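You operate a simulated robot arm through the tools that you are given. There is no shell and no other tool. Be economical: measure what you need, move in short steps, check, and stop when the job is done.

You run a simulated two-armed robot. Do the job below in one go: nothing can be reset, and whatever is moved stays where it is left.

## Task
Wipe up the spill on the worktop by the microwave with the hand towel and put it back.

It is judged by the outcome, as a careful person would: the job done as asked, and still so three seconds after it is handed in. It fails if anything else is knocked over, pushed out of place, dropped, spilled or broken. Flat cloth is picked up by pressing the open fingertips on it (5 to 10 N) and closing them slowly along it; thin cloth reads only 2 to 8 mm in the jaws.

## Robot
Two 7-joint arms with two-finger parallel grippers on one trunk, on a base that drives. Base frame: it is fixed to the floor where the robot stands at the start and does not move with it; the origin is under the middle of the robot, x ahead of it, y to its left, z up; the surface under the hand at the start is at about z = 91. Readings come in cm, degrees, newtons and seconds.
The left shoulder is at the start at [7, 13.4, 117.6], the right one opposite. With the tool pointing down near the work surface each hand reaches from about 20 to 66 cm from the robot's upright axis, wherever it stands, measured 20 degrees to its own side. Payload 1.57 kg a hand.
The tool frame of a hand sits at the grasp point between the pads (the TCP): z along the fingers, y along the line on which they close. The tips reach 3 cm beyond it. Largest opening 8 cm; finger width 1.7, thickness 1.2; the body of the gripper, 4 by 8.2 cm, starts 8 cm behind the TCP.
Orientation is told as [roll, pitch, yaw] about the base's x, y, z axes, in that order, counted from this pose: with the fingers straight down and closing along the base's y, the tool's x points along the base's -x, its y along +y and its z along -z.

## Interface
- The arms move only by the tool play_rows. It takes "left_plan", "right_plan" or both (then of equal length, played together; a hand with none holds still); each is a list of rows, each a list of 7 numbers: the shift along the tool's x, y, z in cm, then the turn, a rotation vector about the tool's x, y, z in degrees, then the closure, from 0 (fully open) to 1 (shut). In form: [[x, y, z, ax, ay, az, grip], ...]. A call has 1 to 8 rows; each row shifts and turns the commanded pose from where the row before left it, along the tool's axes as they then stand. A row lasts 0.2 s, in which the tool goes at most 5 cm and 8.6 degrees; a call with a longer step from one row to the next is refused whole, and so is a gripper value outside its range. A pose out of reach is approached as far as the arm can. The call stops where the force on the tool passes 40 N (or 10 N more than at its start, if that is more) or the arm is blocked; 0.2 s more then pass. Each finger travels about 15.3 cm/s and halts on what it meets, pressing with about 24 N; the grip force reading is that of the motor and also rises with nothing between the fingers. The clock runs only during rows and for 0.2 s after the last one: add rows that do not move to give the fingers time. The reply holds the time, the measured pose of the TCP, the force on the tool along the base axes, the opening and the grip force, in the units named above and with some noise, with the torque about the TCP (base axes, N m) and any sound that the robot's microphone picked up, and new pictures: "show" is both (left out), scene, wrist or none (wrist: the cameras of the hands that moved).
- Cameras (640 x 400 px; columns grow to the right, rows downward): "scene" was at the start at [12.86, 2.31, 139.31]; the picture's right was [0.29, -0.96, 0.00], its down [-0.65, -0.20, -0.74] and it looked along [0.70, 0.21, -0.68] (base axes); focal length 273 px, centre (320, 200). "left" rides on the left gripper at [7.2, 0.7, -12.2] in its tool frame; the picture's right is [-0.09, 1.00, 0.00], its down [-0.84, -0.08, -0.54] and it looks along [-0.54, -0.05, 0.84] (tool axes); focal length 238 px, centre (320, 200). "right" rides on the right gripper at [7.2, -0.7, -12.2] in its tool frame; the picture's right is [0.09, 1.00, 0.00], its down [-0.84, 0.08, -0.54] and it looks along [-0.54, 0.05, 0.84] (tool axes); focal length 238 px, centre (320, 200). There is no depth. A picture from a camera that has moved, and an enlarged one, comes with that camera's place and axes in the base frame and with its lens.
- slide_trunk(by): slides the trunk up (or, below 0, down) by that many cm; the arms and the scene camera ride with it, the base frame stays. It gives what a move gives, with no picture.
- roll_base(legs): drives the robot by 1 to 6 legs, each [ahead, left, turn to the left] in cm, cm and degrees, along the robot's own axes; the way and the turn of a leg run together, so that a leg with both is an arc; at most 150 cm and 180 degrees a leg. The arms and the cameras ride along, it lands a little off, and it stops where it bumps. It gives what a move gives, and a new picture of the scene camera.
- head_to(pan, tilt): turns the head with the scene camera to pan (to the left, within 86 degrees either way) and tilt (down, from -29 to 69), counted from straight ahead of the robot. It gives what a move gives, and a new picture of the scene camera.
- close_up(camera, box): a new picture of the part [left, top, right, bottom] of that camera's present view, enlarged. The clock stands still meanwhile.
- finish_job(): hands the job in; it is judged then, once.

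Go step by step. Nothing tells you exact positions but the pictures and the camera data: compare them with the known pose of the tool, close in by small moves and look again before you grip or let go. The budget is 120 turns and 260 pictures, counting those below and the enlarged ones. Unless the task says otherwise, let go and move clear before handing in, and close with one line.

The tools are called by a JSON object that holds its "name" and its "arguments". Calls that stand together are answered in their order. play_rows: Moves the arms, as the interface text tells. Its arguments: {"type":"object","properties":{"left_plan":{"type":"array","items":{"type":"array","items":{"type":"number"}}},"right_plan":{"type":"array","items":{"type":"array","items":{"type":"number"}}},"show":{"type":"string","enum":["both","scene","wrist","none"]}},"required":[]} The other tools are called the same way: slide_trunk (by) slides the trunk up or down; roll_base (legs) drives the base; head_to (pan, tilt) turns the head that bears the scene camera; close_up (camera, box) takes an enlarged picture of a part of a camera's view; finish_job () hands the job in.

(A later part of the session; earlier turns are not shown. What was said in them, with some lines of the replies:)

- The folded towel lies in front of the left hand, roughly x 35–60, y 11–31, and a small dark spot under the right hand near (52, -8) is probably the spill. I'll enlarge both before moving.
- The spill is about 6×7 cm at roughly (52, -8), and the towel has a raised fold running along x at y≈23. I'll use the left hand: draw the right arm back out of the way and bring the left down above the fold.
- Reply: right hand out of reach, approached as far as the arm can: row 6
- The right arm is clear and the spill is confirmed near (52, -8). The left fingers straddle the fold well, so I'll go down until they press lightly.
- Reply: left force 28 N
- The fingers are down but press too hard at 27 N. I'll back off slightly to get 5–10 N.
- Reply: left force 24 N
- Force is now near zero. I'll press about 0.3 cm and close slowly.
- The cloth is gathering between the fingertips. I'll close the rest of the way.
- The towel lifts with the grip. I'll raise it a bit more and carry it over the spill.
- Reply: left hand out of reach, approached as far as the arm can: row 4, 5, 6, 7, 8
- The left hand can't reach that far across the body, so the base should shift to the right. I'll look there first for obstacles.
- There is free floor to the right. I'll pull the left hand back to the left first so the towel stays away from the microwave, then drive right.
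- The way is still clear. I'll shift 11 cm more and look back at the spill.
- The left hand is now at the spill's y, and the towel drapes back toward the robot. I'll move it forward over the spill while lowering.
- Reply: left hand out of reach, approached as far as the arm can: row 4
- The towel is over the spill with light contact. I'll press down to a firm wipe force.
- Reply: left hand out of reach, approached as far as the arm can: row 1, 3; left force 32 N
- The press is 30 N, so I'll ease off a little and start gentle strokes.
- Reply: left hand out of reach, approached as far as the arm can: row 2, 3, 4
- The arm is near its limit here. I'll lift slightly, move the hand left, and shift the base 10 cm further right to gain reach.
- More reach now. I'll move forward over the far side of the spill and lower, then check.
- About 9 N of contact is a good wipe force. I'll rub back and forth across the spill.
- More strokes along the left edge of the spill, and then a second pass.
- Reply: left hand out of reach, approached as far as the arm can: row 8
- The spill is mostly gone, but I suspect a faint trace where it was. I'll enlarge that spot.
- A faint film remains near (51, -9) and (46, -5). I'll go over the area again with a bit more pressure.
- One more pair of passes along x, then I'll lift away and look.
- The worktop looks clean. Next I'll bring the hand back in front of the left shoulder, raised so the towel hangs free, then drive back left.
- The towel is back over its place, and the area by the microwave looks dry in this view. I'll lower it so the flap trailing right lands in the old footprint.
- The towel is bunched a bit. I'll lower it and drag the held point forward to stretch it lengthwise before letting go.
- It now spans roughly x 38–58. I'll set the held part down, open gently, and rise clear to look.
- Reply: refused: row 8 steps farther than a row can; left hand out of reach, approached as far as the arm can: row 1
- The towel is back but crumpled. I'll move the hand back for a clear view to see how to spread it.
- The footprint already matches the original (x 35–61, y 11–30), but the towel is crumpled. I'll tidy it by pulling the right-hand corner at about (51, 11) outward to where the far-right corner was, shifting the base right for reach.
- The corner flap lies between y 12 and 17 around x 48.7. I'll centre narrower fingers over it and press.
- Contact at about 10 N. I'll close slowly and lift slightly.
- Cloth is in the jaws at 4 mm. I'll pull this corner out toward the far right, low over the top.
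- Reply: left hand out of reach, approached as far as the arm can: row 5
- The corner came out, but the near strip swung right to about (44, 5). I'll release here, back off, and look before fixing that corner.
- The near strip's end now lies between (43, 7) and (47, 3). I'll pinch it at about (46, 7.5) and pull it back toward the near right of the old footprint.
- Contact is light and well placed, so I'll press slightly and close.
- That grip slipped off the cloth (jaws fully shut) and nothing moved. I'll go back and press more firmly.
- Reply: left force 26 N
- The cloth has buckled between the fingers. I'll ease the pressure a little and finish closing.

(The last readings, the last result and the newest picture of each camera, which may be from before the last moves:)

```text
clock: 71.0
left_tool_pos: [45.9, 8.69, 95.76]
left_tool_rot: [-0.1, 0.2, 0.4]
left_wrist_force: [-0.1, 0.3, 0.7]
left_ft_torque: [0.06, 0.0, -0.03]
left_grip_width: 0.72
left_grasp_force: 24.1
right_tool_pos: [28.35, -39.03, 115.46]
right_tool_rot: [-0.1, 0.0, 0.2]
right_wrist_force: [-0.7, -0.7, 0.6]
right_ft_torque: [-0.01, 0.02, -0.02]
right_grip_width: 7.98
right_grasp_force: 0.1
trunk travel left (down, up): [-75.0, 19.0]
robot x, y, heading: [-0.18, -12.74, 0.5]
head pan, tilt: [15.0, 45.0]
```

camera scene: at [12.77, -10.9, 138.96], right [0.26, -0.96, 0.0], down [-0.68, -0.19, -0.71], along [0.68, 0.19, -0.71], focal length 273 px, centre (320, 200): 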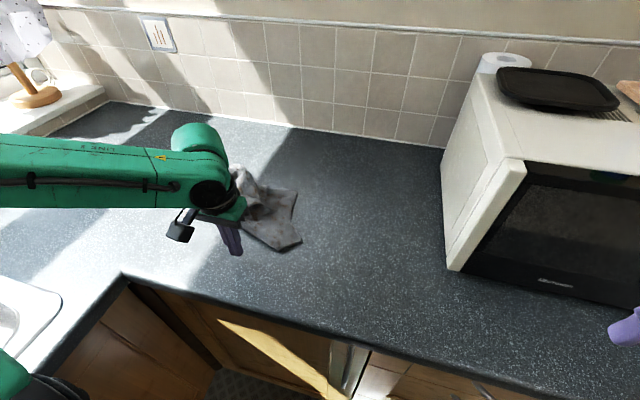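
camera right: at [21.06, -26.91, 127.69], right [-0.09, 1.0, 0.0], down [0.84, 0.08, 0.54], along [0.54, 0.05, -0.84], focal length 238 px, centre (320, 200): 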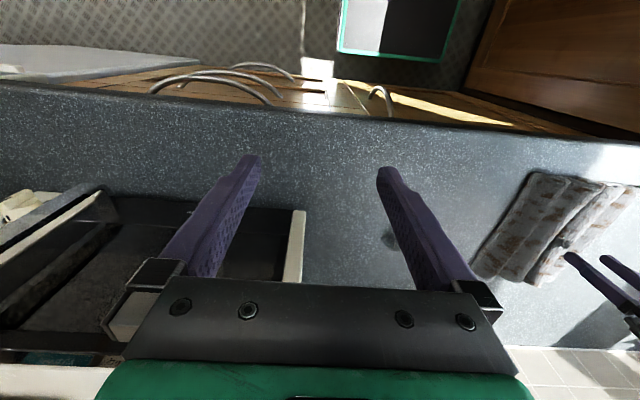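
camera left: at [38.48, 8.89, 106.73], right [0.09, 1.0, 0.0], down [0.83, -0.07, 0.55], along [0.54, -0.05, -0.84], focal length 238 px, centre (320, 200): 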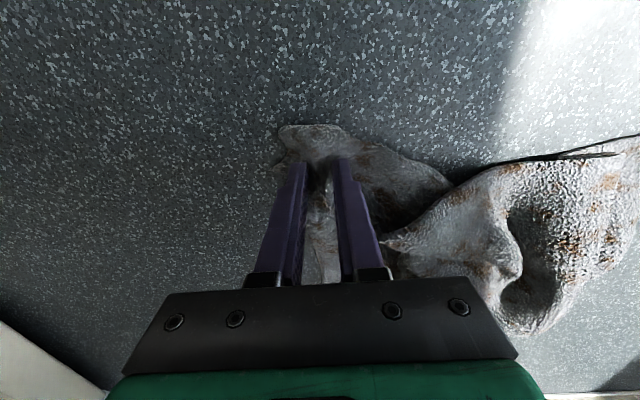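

Held, with 7 mm in the jaws. I'll pull it to about (38.5, 13.5).

{"name": "play_rows", "arguments": {"left_plan": [[1.5, 0.9, -0.5, 0, 0, 0, 1], [1.5, 1, 0, 0, 0, 0, 1], [1.5, 1, 0, 0, 0, 0, 1], [1.5, 1, 0, 0, 0, 0, 1], [1.5, 1, 0.3, 0, 0, 0, 1], [0, 0, 0, 0, 0, 0, 1]]}}

```text
clock: 72.4
left_tool_pos: [38.46, 13.31, 96.13]
left_tool_rot: [0.0, 0.0, 0.4]
left_wrist_force: [-0.2, 0.1, -0.5]
left_ft_torque: [0.02, -0.03, -0.03]
left_grip_width: 0.7
left_grasp_force: 24.0
right_tool_pos: [28.3, -39.13, 115.53]
right_tool_rot: [0.0, 0.0, 0.2]
right_wrist_force: [-0.7, -0.5, 0.5]
right_ft_torque: [-0.06, 0.02, -0.02]
right_grip_width: 7.98
right_grasp_force: 0.1
trunk travel left (down, up): [-75.0, 19.0]
robot x, y, heading: [0.13, -12.84, 0.3]
head pan, tilt: [15.0, 45.0]
camera scene: at [12.78, -10.9, 138.96], right [0.26, -0.96, 0.0], down [-0.68, -0.19, -0.71], along [0.68, 0.19, -0.71], focal length 273 px, centre (320, 200)
camera left: at [31.27, 13.95, 108.44], right [0.09, 1.0, 0.0], down [0.84, -0.07, 0.54], along [0.54, -0.05, -0.84], focal length 238 px, centre (320, 200)
```

scene: 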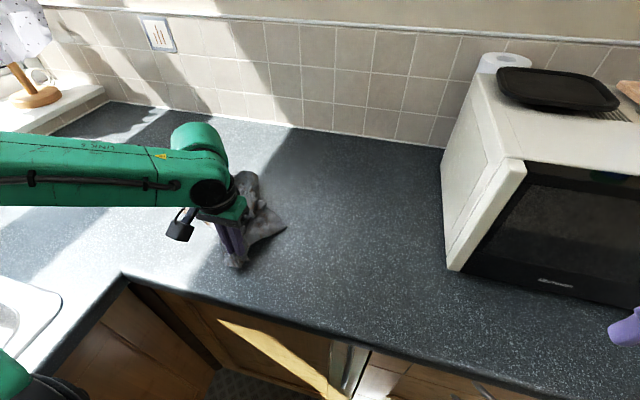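
left: 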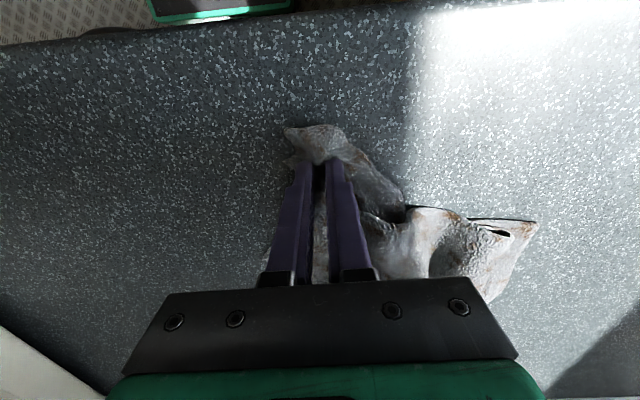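

Good. I'll lower, release, back off and look again.

{"name": "play_rows", "arguments": {"left_plan": [[0, 0, 1.3, 0, 0, 0, 1], [0, 0, 0, 0, 0, 0, 0.7], [0, 0, 0, 0, 0, 0, 0.6], [0, 0, -3, 0, 0, 0, 0.6], [0, 0, -4, 0, 0, 0, 0.6], [0, 2, -4, 0, 0, 0, 0.5], [0, 4, -3, 0, 0, 0, 0.5], [0, 4.5, -1, 0, 0, 0, 0.5]], "show": "none"}}

{"name": "play_rows", "arguments": {"left_plan": [[0, 4.5, 0, 0, 0, 0, 0.5], [0, 4.5, 0, 0, 0, 0, 0.5], [0, 4.5, 0, 0, 0, 0, 0.5], [0, 0, 0, 0, 0, 0, 0.5]]}}

{"name": "close_up", "arguments": {"camera": "scene", "box": [140, 130, 340, 290]}}

```text
clock: 74.2
left_tool_pos: [38.32, 23.93, 109.83]
left_tool_rot: [-0.1, -0.1, 0.3]
left_wrist_force: [-0.3, -0.4, -1.0]
left_ft_torque: [-0.03, -0.01, 0.02]
left_grip_width: 4.01
left_grasp_force: 0.0
right_tool_pos: [28.25, -38.87, 115.49]
right_tool_rot: [-0.2, 0.0, 0.2]
right_wrist_force: [-0.1, 0.1, -0.5]
right_ft_torque: [-0.02, 0.01, -0.03]
right_grip_width: 7.99
right_grasp_force: 0.1
trunk travel left (down, up): [-75.0, 19.0]
robot x, y, heading: [-0.52, -12.78, 0.1]
head pan, tilt: [15.0, 45.0]
```

```text
clock: 75.2
left_tool_pos: [38.08, 37.34, 109.93]
left_tool_rot: [0.0, 0.0, 0.3]
left_wrist_force: [0.0, -0.3, 0.2]
left_ft_torque: [-0.02, -0.01, 0.01]
left_grip_width: 3.99
left_grasp_force: 0.0
right_tool_pos: [28.3, -38.91, 115.45]
right_tool_rot: [0.1, 0.0, 0.2]
right_wrist_force: [0.0, -0.6, -0.3]
right_ft_torque: [0.02, 0.02, 0.0]
right_grip_width: 7.99
right_grasp_force: 0.1
trunk travel left (down, up): [-75.0, 19.0]
robot x, y, heading: [0.24, -13.19, 0.6]
head pan, tilt: [15.0, 45.0]
camera scene: at [12.7, -10.87, 138.97], right [0.26, -0.96, 0.0], down [-0.68, -0.19, -0.71], along [0.68, 0.19, -0.71], focal length 273 px, centre (320, 200)
camera left: at [31.06, 37.99, 122.08], right [0.09, 1.0, 0.0], down [0.84, -0.07, 0.54], along [0.54, -0.05, -0.84], focal length 238 px, centre (320, 200)
```

scene: 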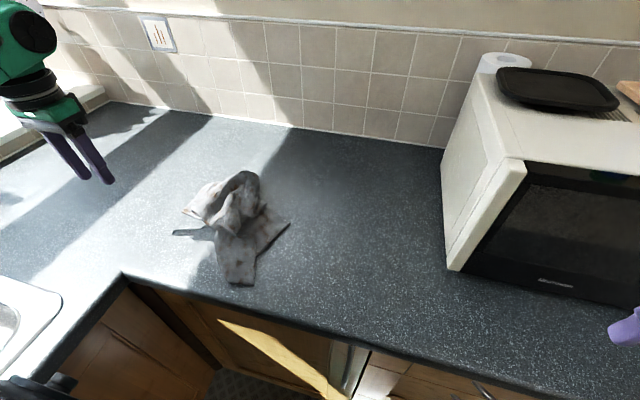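
left: 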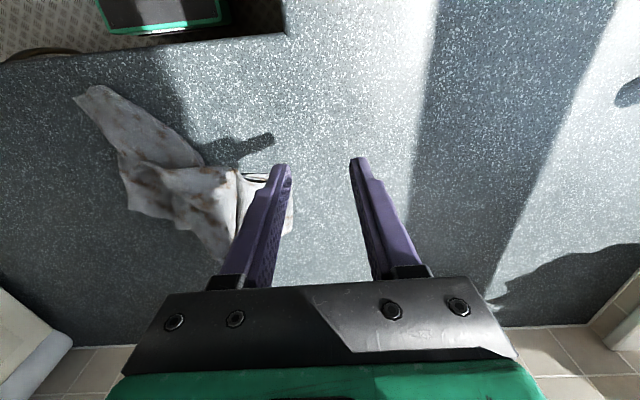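

```text
2.50 times, centred on (240, 210) of scene
camera zoom: at [12.7, -10.87, 138.97], right [0.26, -0.96, 0.0], down [-0.68, -0.19, -0.71], along [0.68, 0.19, -0.71], focal length 682 px, centre (520, 175)
```

zoom: 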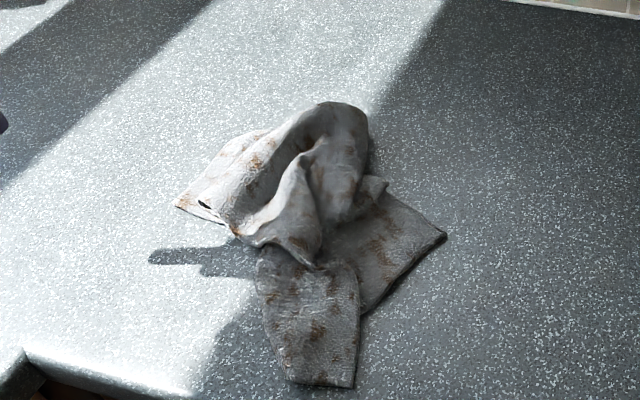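

The footprint is roughly right (x 33–60, y 6–32), though still folded into a hump on the left. I'll look from above the left flap to see whether pulling it left can flatten the hump.

{"name": "play_rows", "arguments": {"left_plan": [[-2.5, -1.5, 0, 0, 0, 0, 0.4], [-2.5, -1.5, 0, 0, 0, 0, 0.4], [0, -2, 1, 0, 0, 0, 0.4], [0, 0, 0, 0, 0, 0, 0.4]], "show": "wrist"}}

{"name": "close_up", "arguments": {"camera": "left", "box": [90, 0, 390, 240]}}

```text
clock: 76.2
left_tool_pos: [43.49, 32.31, 108.82]
left_tool_rot: [0.0, 0.0, 0.4]
left_wrist_force: [0.3, -0.5, -0.2]
left_ft_torque: [0.03, -0.03, 0.0]
left_grip_width: 4.79
left_grasp_force: 0.0
right_tool_pos: [28.31, -38.89, 115.47]
right_tool_rot: [0.0, 0.0, 0.2]
right_wrist_force: [0.1, 0.3, 0.3]
right_ft_torque: [0.01, 0.0, 0.03]
right_grip_width: 8.02
right_grasp_force: 0.0
trunk travel left (down, up): [-75.0, 19.0]
robot x, y, heading: [0.29, -12.93, 0.5]
head pan, tilt: [15.0, 45.0]
camera left: at [36.13, 32.99, 121.06], right [0.09, 1.0, 0.0], down [0.84, -0.07, 0.54], along [0.54, -0.05, -0.84], focal length 238 px, centre (320, 200)
```

left: 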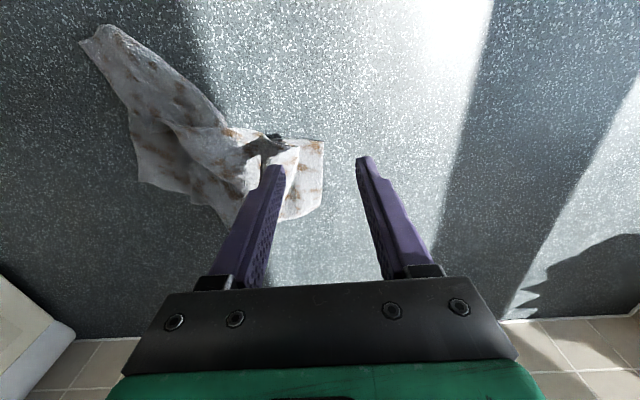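

```text
1.67 times, centred on (240, 120) of left
camera zoom: at [36.13, 32.99, 121.06], right [0.09, 1.0, 0.0], down [0.84, -0.07, 0.54], along [0.54, -0.05, -0.84], focal length 397 px, centre (453, 333)
```

zoom: 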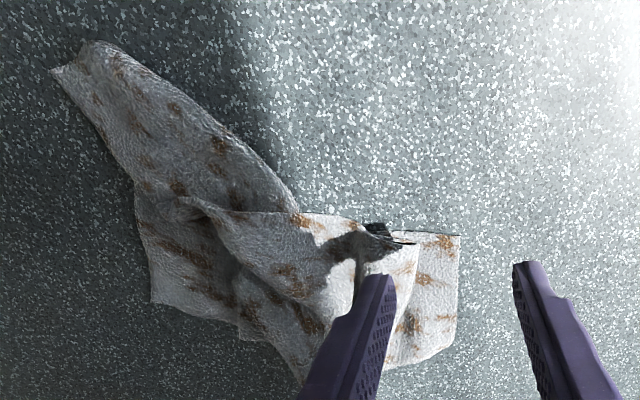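

From above, the left flap is a flat sheet with its corner at about (46.6, 32.5), which must be the old near-left corner. I'll pinch it at about (48.3, 30.3) and pull it toward me to x≈39.

{"name": "play_rows", "arguments": {"left_plan": [[-2.4, -1, 3, 0, 0, 0, 0.4], [-2.4, -1, 3, 0, 0, 0, 0.4], [0, 0, 4, 0, 0, 0, 0.4], [0, 0, 3, 0, 0, 0, 0.4], [0, 0, 1.1, 0, 0, 0, 0.4], [0, 0, 0, 0, 0, 0, 0.4]], "show": "wrist"}}

```text
clock: 77.6
left_tool_pos: [48.16, 30.3, 94.89]
left_tool_rot: [0.1, -0.2, 0.4]
left_wrist_force: [0.4, 0.7, 7.6]
left_ft_torque: [-0.23, 0.0, 0.0]
left_grip_width: 4.73
left_grasp_force: 0.1
right_tool_pos: [28.17, -39.02, 115.47]
right_tool_rot: [0.0, -0.1, 0.2]
right_wrist_force: [0.0, 0.6, -0.5]
right_ft_torque: [0.01, 0.02, 0.01]
right_grip_width: 8.0
right_grasp_force: 0.0
trunk travel left (down, up): [-75.0, 19.0]
robot x, y, heading: [-0.15, -12.58, 0.6]
head pan, tilt: [15.0, 45.0]
camera left: at [40.9, 31.03, 107.12], right [0.09, 1.0, 0.0], down [0.84, -0.07, 0.54], along [0.54, -0.05, -0.84], focal length 238 px, centre (320, 200)
```

left: 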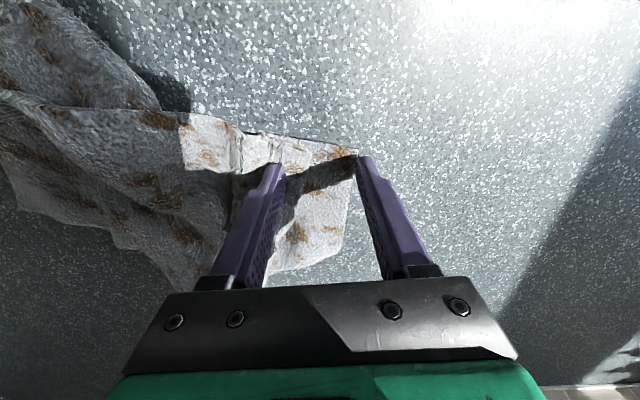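

The outer finger sits just at the edge. I'll lift a touch, shift 0.9 cm inward, press and close.

{"name": "play_rows", "arguments": {"left_plan": [[0, -0.9, -0.6, 0, 0, 0, 0.4], [-0.4, 0, 0.6, 0, 0, 0, 0.45], [0, 0, 0.15, 0, 0, 0, 0.52], [0, 0, 0, 0, 0, 0, 0.6], [0, 0, 0, 0, 0, 0, 0.68], [0, 0, 0, 0, 0, 0, 0.76], [0, 0, 0, 0, 0, 0, 0.84]], "show": "wrist"}}

{"name": "play_rows", "arguments": {"left_plan": [[0, 0, 0, 0, 0, 0, 0.92], [0, 0, 0, 0, 0, 0, 1], [0, 0, 0, 0, 0, 0, 1], [0, 0, -1.3, 0, 0, 0, 1]], "show": "none"}}

```text
clock: 79.2
left_tool_pos: [48.45, 29.51, 94.8]
left_tool_rot: [0.1, -0.2, 0.5]
left_wrist_force: [1.4, 0.6, 13.5]
left_ft_torque: [-0.12, -0.01, 0.01]
left_grip_width: 1.25
left_grasp_force: 0.1
right_tool_pos: [28.02, -39.12, 115.42]
right_tool_rot: [0.1, -0.1, 0.3]
right_wrist_force: [0.3, -0.1, 0.4]
right_ft_torque: [-0.02, 0.0, 0.01]
right_grip_width: 7.99
right_grasp_force: 0.0
trunk travel left (down, up): [-75.0, 19.0]
robot x, y, heading: [0.18, -12.75, -0.2]
head pan, tilt: [15.0, 45.0]
camera left: at [41.22, 30.09, 107.06], right [0.09, 1.0, 0.0], down [0.84, -0.07, 0.55], along [0.54, -0.05, -0.84], focal length 238 px, centre (320, 200)
```

left: 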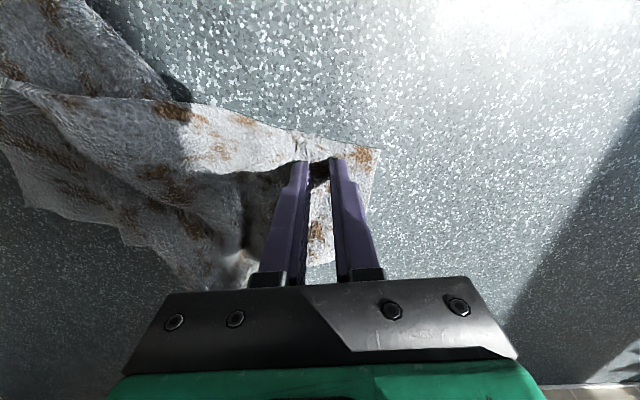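

```text
clock: 80.2
left_tool_pos: [48.57, 29.61, 95.73]
left_tool_rot: [-0.1, 0.1, 0.4]
left_wrist_force: [0.8, 0.1, -0.5]
left_ft_torque: [0.02, 0.0, 0.0]
left_grip_width: 0.0
left_grasp_force: 21.2
right_tool_pos: [28.25, -39.0, 115.57]
right_tool_rot: [-0.1, 0.0, 0.2]
right_wrist_force: [-0.1, 0.2, 0.6]
right_ft_torque: [-0.03, 0.01, 0.03]
right_grip_width: 7.98
right_grasp_force: 0.0
trunk travel left (down, up): [-75.0, 19.0]
robot x, y, heading: [0.17, -12.96, 0.1]
head pan, tilt: [15.0, 45.0]
```

It slipped again. The earlier success came at a firmer press, so I'll retry with about 20 N.

{"name": "play_rows", "arguments": {"left_plan": [[-0.4, 0.1, 0, 0, 0, 0, 0.4], [0, 0, 0, 0, 0, 0, 0.4], [0, 0, 1.3, 0, 0, 0, 0.4], [0, 0, 0.25, 0, 0, 0, 0.4], [0, 0, 0, 0, 0, 0, 0.4]], "show": "none"}}

```text
clock: 81.4
left_tool_pos: [48.87, 29.66, 94.55]
left_tool_rot: [0.0, -0.3, 0.4]
left_wrist_force: [1.3, 2.1, 12.6]
left_ft_torque: [-0.21, -0.08, 0.06]
left_grip_width: 4.62
left_grasp_force: 0.0
right_tool_pos: [28.21, -39.19, 115.49]
right_tool_rot: [0.1, 0.0, 0.2]
right_wrist_force: [0.1, 1.0, -0.7]
right_ft_torque: [-0.01, 0.0, 0.0]
right_grip_width: 8.01
right_grasp_force: 0.0
trunk travel left (down, up): [-75.0, 19.0]
robot x, y, heading: [-0.12, -12.69, 0.3]
head pan, tilt: [15.0, 45.0]
```

{"name": "play_rows", "arguments": {"left_plan": [[0, 0, 0.15, 0, 0, 0, 0.48], [0, 0, 0, 0, 0, 0, 0.56], [0, 0, 0, 0, 0, 0, 0.64], [0, 0, 0, 0, 0, 0, 0.72], [0, 0, 0, 0, 0, 0, 0.8], [0, 0, -0.15, 0, 0, 0, 0.87], [0, 0, 0, 0, 0, 0, 0.94], [0, 0, 0, 0, 0, 0, 1]], "show": "none"}}

{"name": "play_rows", "arguments": {"left_plan": [[0, 0, 0, 0, 0, 0, 1], [0, 0, -1, 0, 0, 0, 1]], "show": "wrist"}}

```text
clock: 83.2
left_tool_pos: [48.67, 29.42, 94.5]
left_tool_rot: [0.1, -0.1, 0.4]
left_wrist_force: [-1.4, -3.3, 14.1]
left_ft_torque: [-0.15, -0.12, 0.02]
left_grip_width: 1.01
left_grasp_force: 23.9
right_tool_pos: [28.08, -39.22, 115.49]
right_tool_rot: [0.1, -0.2, 0.2]
right_wrist_force: [-1.3, -0.3, -0.5]
right_ft_torque: [0.03, 0.01, -0.01]
right_grip_width: 8.0
right_grasp_force: 0.1
trunk travel left (down, up): [-75.0, 19.0]
robot x, y, heading: [0.18, -12.85, 0.2]
head pan, tilt: [15.0, 45.0]
```

```text
clock: 83.8
left_tool_pos: [48.79, 29.68, 95.16]
left_tool_rot: [0.0, 0.2, 0.3]
left_wrist_force: [0.7, 0.0, 1.2]
left_ft_torque: [0.0, -0.01, 0.0]
left_grip_width: 0.95
left_grasp_force: 24.1
right_tool_pos: [28.41, -39.05, 115.5]
right_tool_rot: [0.0, 0.1, 0.2]
right_wrist_force: [0.4, -0.1, -1.0]
right_ft_torque: [0.02, 0.02, -0.01]
right_grip_width: 8.0
right_grasp_force: 0.0
trunk travel left (down, up): [-75.0, 19.0]
robot x, y, heading: [-0.3, -12.78, 0.3]
head pan, tilt: [15.0, 45.0]
camera left: at [41.74, 30.38, 107.45], right [0.08, 1.0, 0.0], down [0.84, -0.07, 0.54], along [0.54, -0.05, -0.84], focal length 238 px, centre (320, 200)
```

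left: 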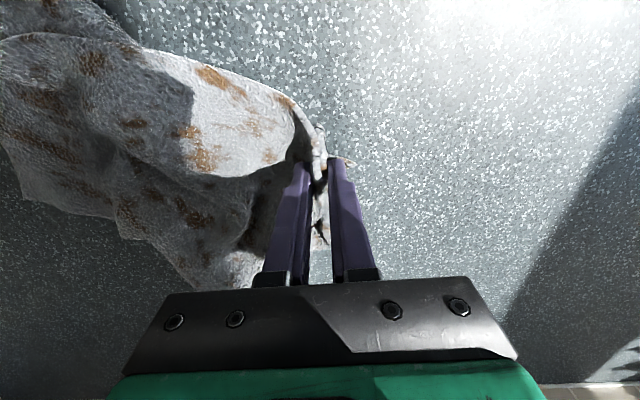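

Held, with several layers gathered. I'll pull this corner toward me to about (39, 31).

{"name": "play_rows", "arguments": {"left_plan": [[1.6, 0.4, -0.8, 0, 0, 0, 1], [1.8, 0.4, 0, 0, 0, 0, 1], [1.8, 0.3, 0, 0, 0, 0, 1], [1.8, 0, 0, 0, 0, 0, 1], [1.8, 0, 0, 0, 0, 0, 1], [0.6, 0, 0.5, 0, 0, 0, 1], [0, 0, 0, 0, 0, 0, 1]]}}

```text
clock: 85.4
left_tool_pos: [39.47, 30.61, 95.72]
left_tool_rot: [0.0, -0.1, 0.4]
left_wrist_force: [-0.5, -0.2, 2.2]
left_ft_torque: [0.05, -0.05, 0.01]
left_grip_width: 0.94
left_grasp_force: 24.1
right_tool_pos: [28.23, -39.06, 115.58]
right_tool_rot: [0.0, 0.0, 0.1]
right_wrist_force: [0.5, 0.1, -0.3]
right_ft_torque: [0.01, -0.01, 0.01]
right_grip_width: 8.02
right_grasp_force: 0.0
trunk travel left (down, up): [-75.0, 19.0]
robot x, y, heading: [-0.16, -13.07, 0.4]
head pan, tilt: [15.0, 45.0]
camera scene: at [12.71, -10.92, 138.97], right [0.26, -0.96, 0.0], down [-0.68, -0.19, -0.71], along [0.68, 0.19, -0.71], focal length 273 px, centre (320, 200)
camera left: at [32.31, 31.23, 107.99], right [0.09, 1.0, 0.0], down [0.84, -0.07, 0.54], along [0.54, -0.05, -0.84], focal length 238 px, centre (320, 200)
```

scene: 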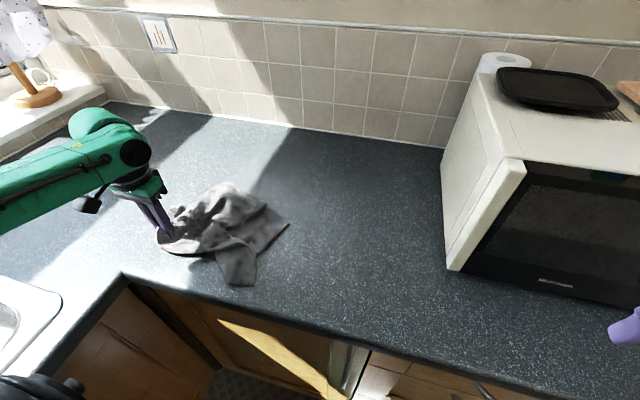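
left: 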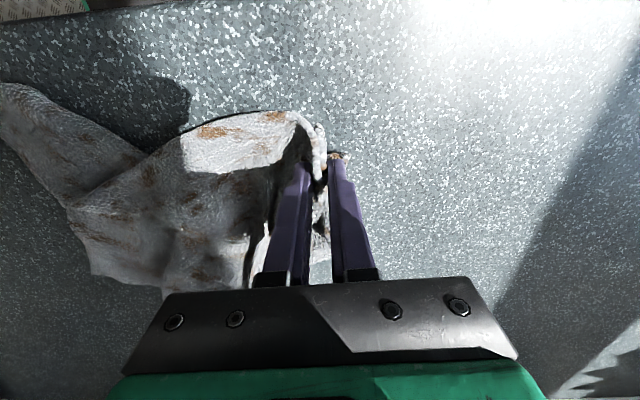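

The towel is now much flatter and wider. I'll set the corner down, release and back off for a look.

{"name": "play_rows", "arguments": {"left_plan": [[0, 0, 0.5, 0, 0, 0, 1], [0, 0, 0, 0, 0, 0, 0.8], [0, 0, 0, 0, 0, 0, 0.6], [0, 0, 0, 0, 0, 0, 0.6], [0, 0, -4, 0, 0, 0, 0.6], [0, 0, -4, 0, 0, 0, 0.6], [0, 2, -4, 0, 0, 0, 0.6], [2.5, 3.5, -2, 0, 0, 0, 0.6]]}}

{"name": "close_up", "arguments": {"camera": "scene", "box": [120, 130, 320, 290]}}

```text
clock: 87.2
left_tool_pos: [36.83, 36.33, 109.16]
left_tool_rot: [-0.2, -0.3, 0.3]
left_wrist_force: [-0.5, -0.1, 0.5]
left_ft_torque: [-0.04, -0.05, -0.01]
left_grip_width: 3.17
left_grasp_force: 0.0
right_tool_pos: [28.05, -38.89, 115.57]
right_tool_rot: [-0.1, -0.1, 0.2]
right_wrist_force: [-1.1, 0.7, -0.9]
right_ft_torque: [0.02, -0.03, 0.01]
right_grip_width: 8.02
right_grasp_force: 0.1
trunk travel left (down, up): [-75.0, 19.0]
robot x, y, heading: [-0.33, -12.87, 0.4]
head pan, tilt: [15.0, 45.0]
camera scene: at [12.55, -10.62, 138.98], right [0.26, -0.96, 0.0], down [-0.68, -0.19, -0.71], along [0.68, 0.18, -0.71], focal length 273 px, centre (320, 200)
camera left: at [29.67, 37.01, 121.42], right [0.09, 1.0, 0.0], down [0.84, -0.07, 0.54], along [0.54, -0.05, -0.84], focal length 238 px, centre (320, 200)
```

scene: 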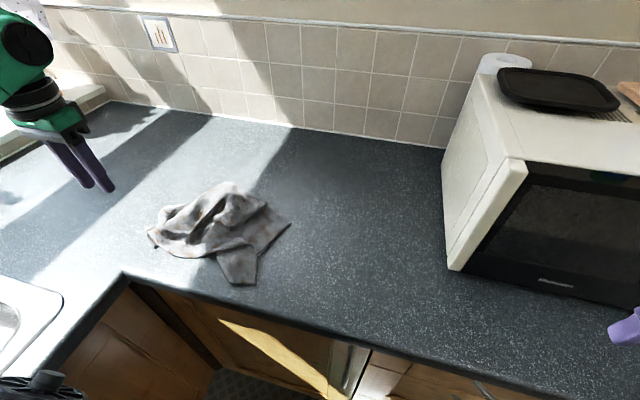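
left: 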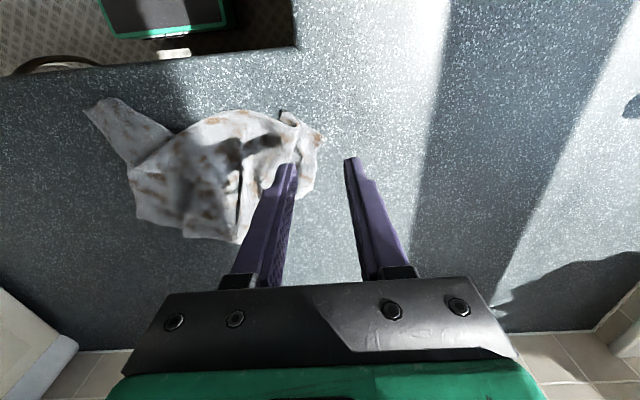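

```text
2.50 times, centred on (220, 210) of scene
camera zoom: at [12.55, -10.62, 138.98], right [0.26, -0.96, 0.0], down [-0.68, -0.19, -0.71], along [0.68, 0.18, -0.71], focal length 682 px, centre (570, 175)
```

zoom: 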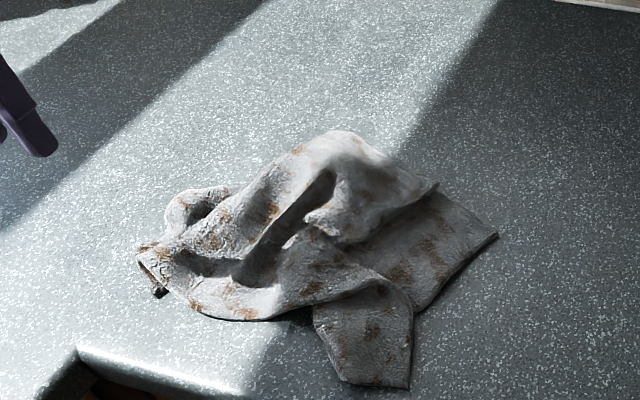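

The towel now lies spread over its old place, centred within about 3 cm of where it was, with the hand clear. I'll do a last check on the spill area for any leftover film.

{"name": "close_up", "arguments": {"camera": "scene", "box": [280, 170, 440, 290]}}

{"name": "close_up", "arguments": {"camera": "right", "box": [0, 0, 640, 400]}}

```text
3.33 times, centred on (360, 230) of scene
camera zoom: at [12.55, -10.62, 138.98], right [0.26, -0.96, 0.0], down [-0.68, -0.19, -0.71], along [0.68, 0.18, -0.71], focal length 910 px, centre (187, 100)
```

zoom: 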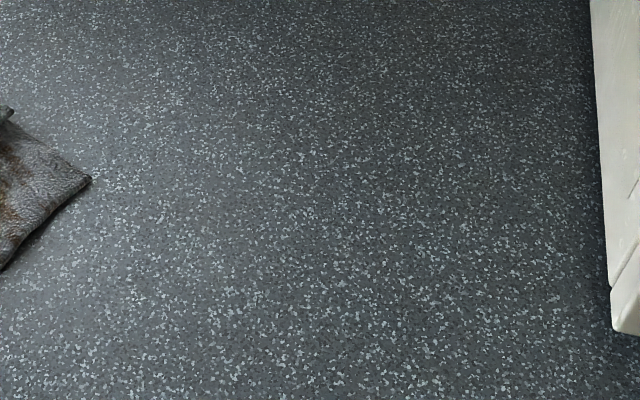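

```text
1.00 times, centred on (320, 200) of right (not enlarged: the box is as wide or as high as the picture)
camera zoom: at [20.93, -39.42, 127.85], right [-0.1, 1.0, 0.0], down [0.84, 0.08, 0.54], along [0.54, 0.05, -0.84], focal length 238 px, centre (320, 200)
```

zoom: 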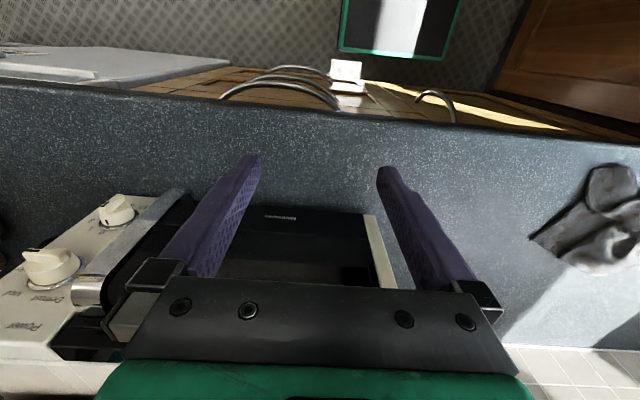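

The spill area is clean, the towel rests back in its place, both hands are empty and clear, and nothing else looks disturbed. I'm handing in.

{"name": "finish_job", "arguments": {}}

```text
The job is handed in.
```

I wiped up the spill by the microwave and put the hand towel back within about 3 cm of where it was, though it is more rumpled than before.
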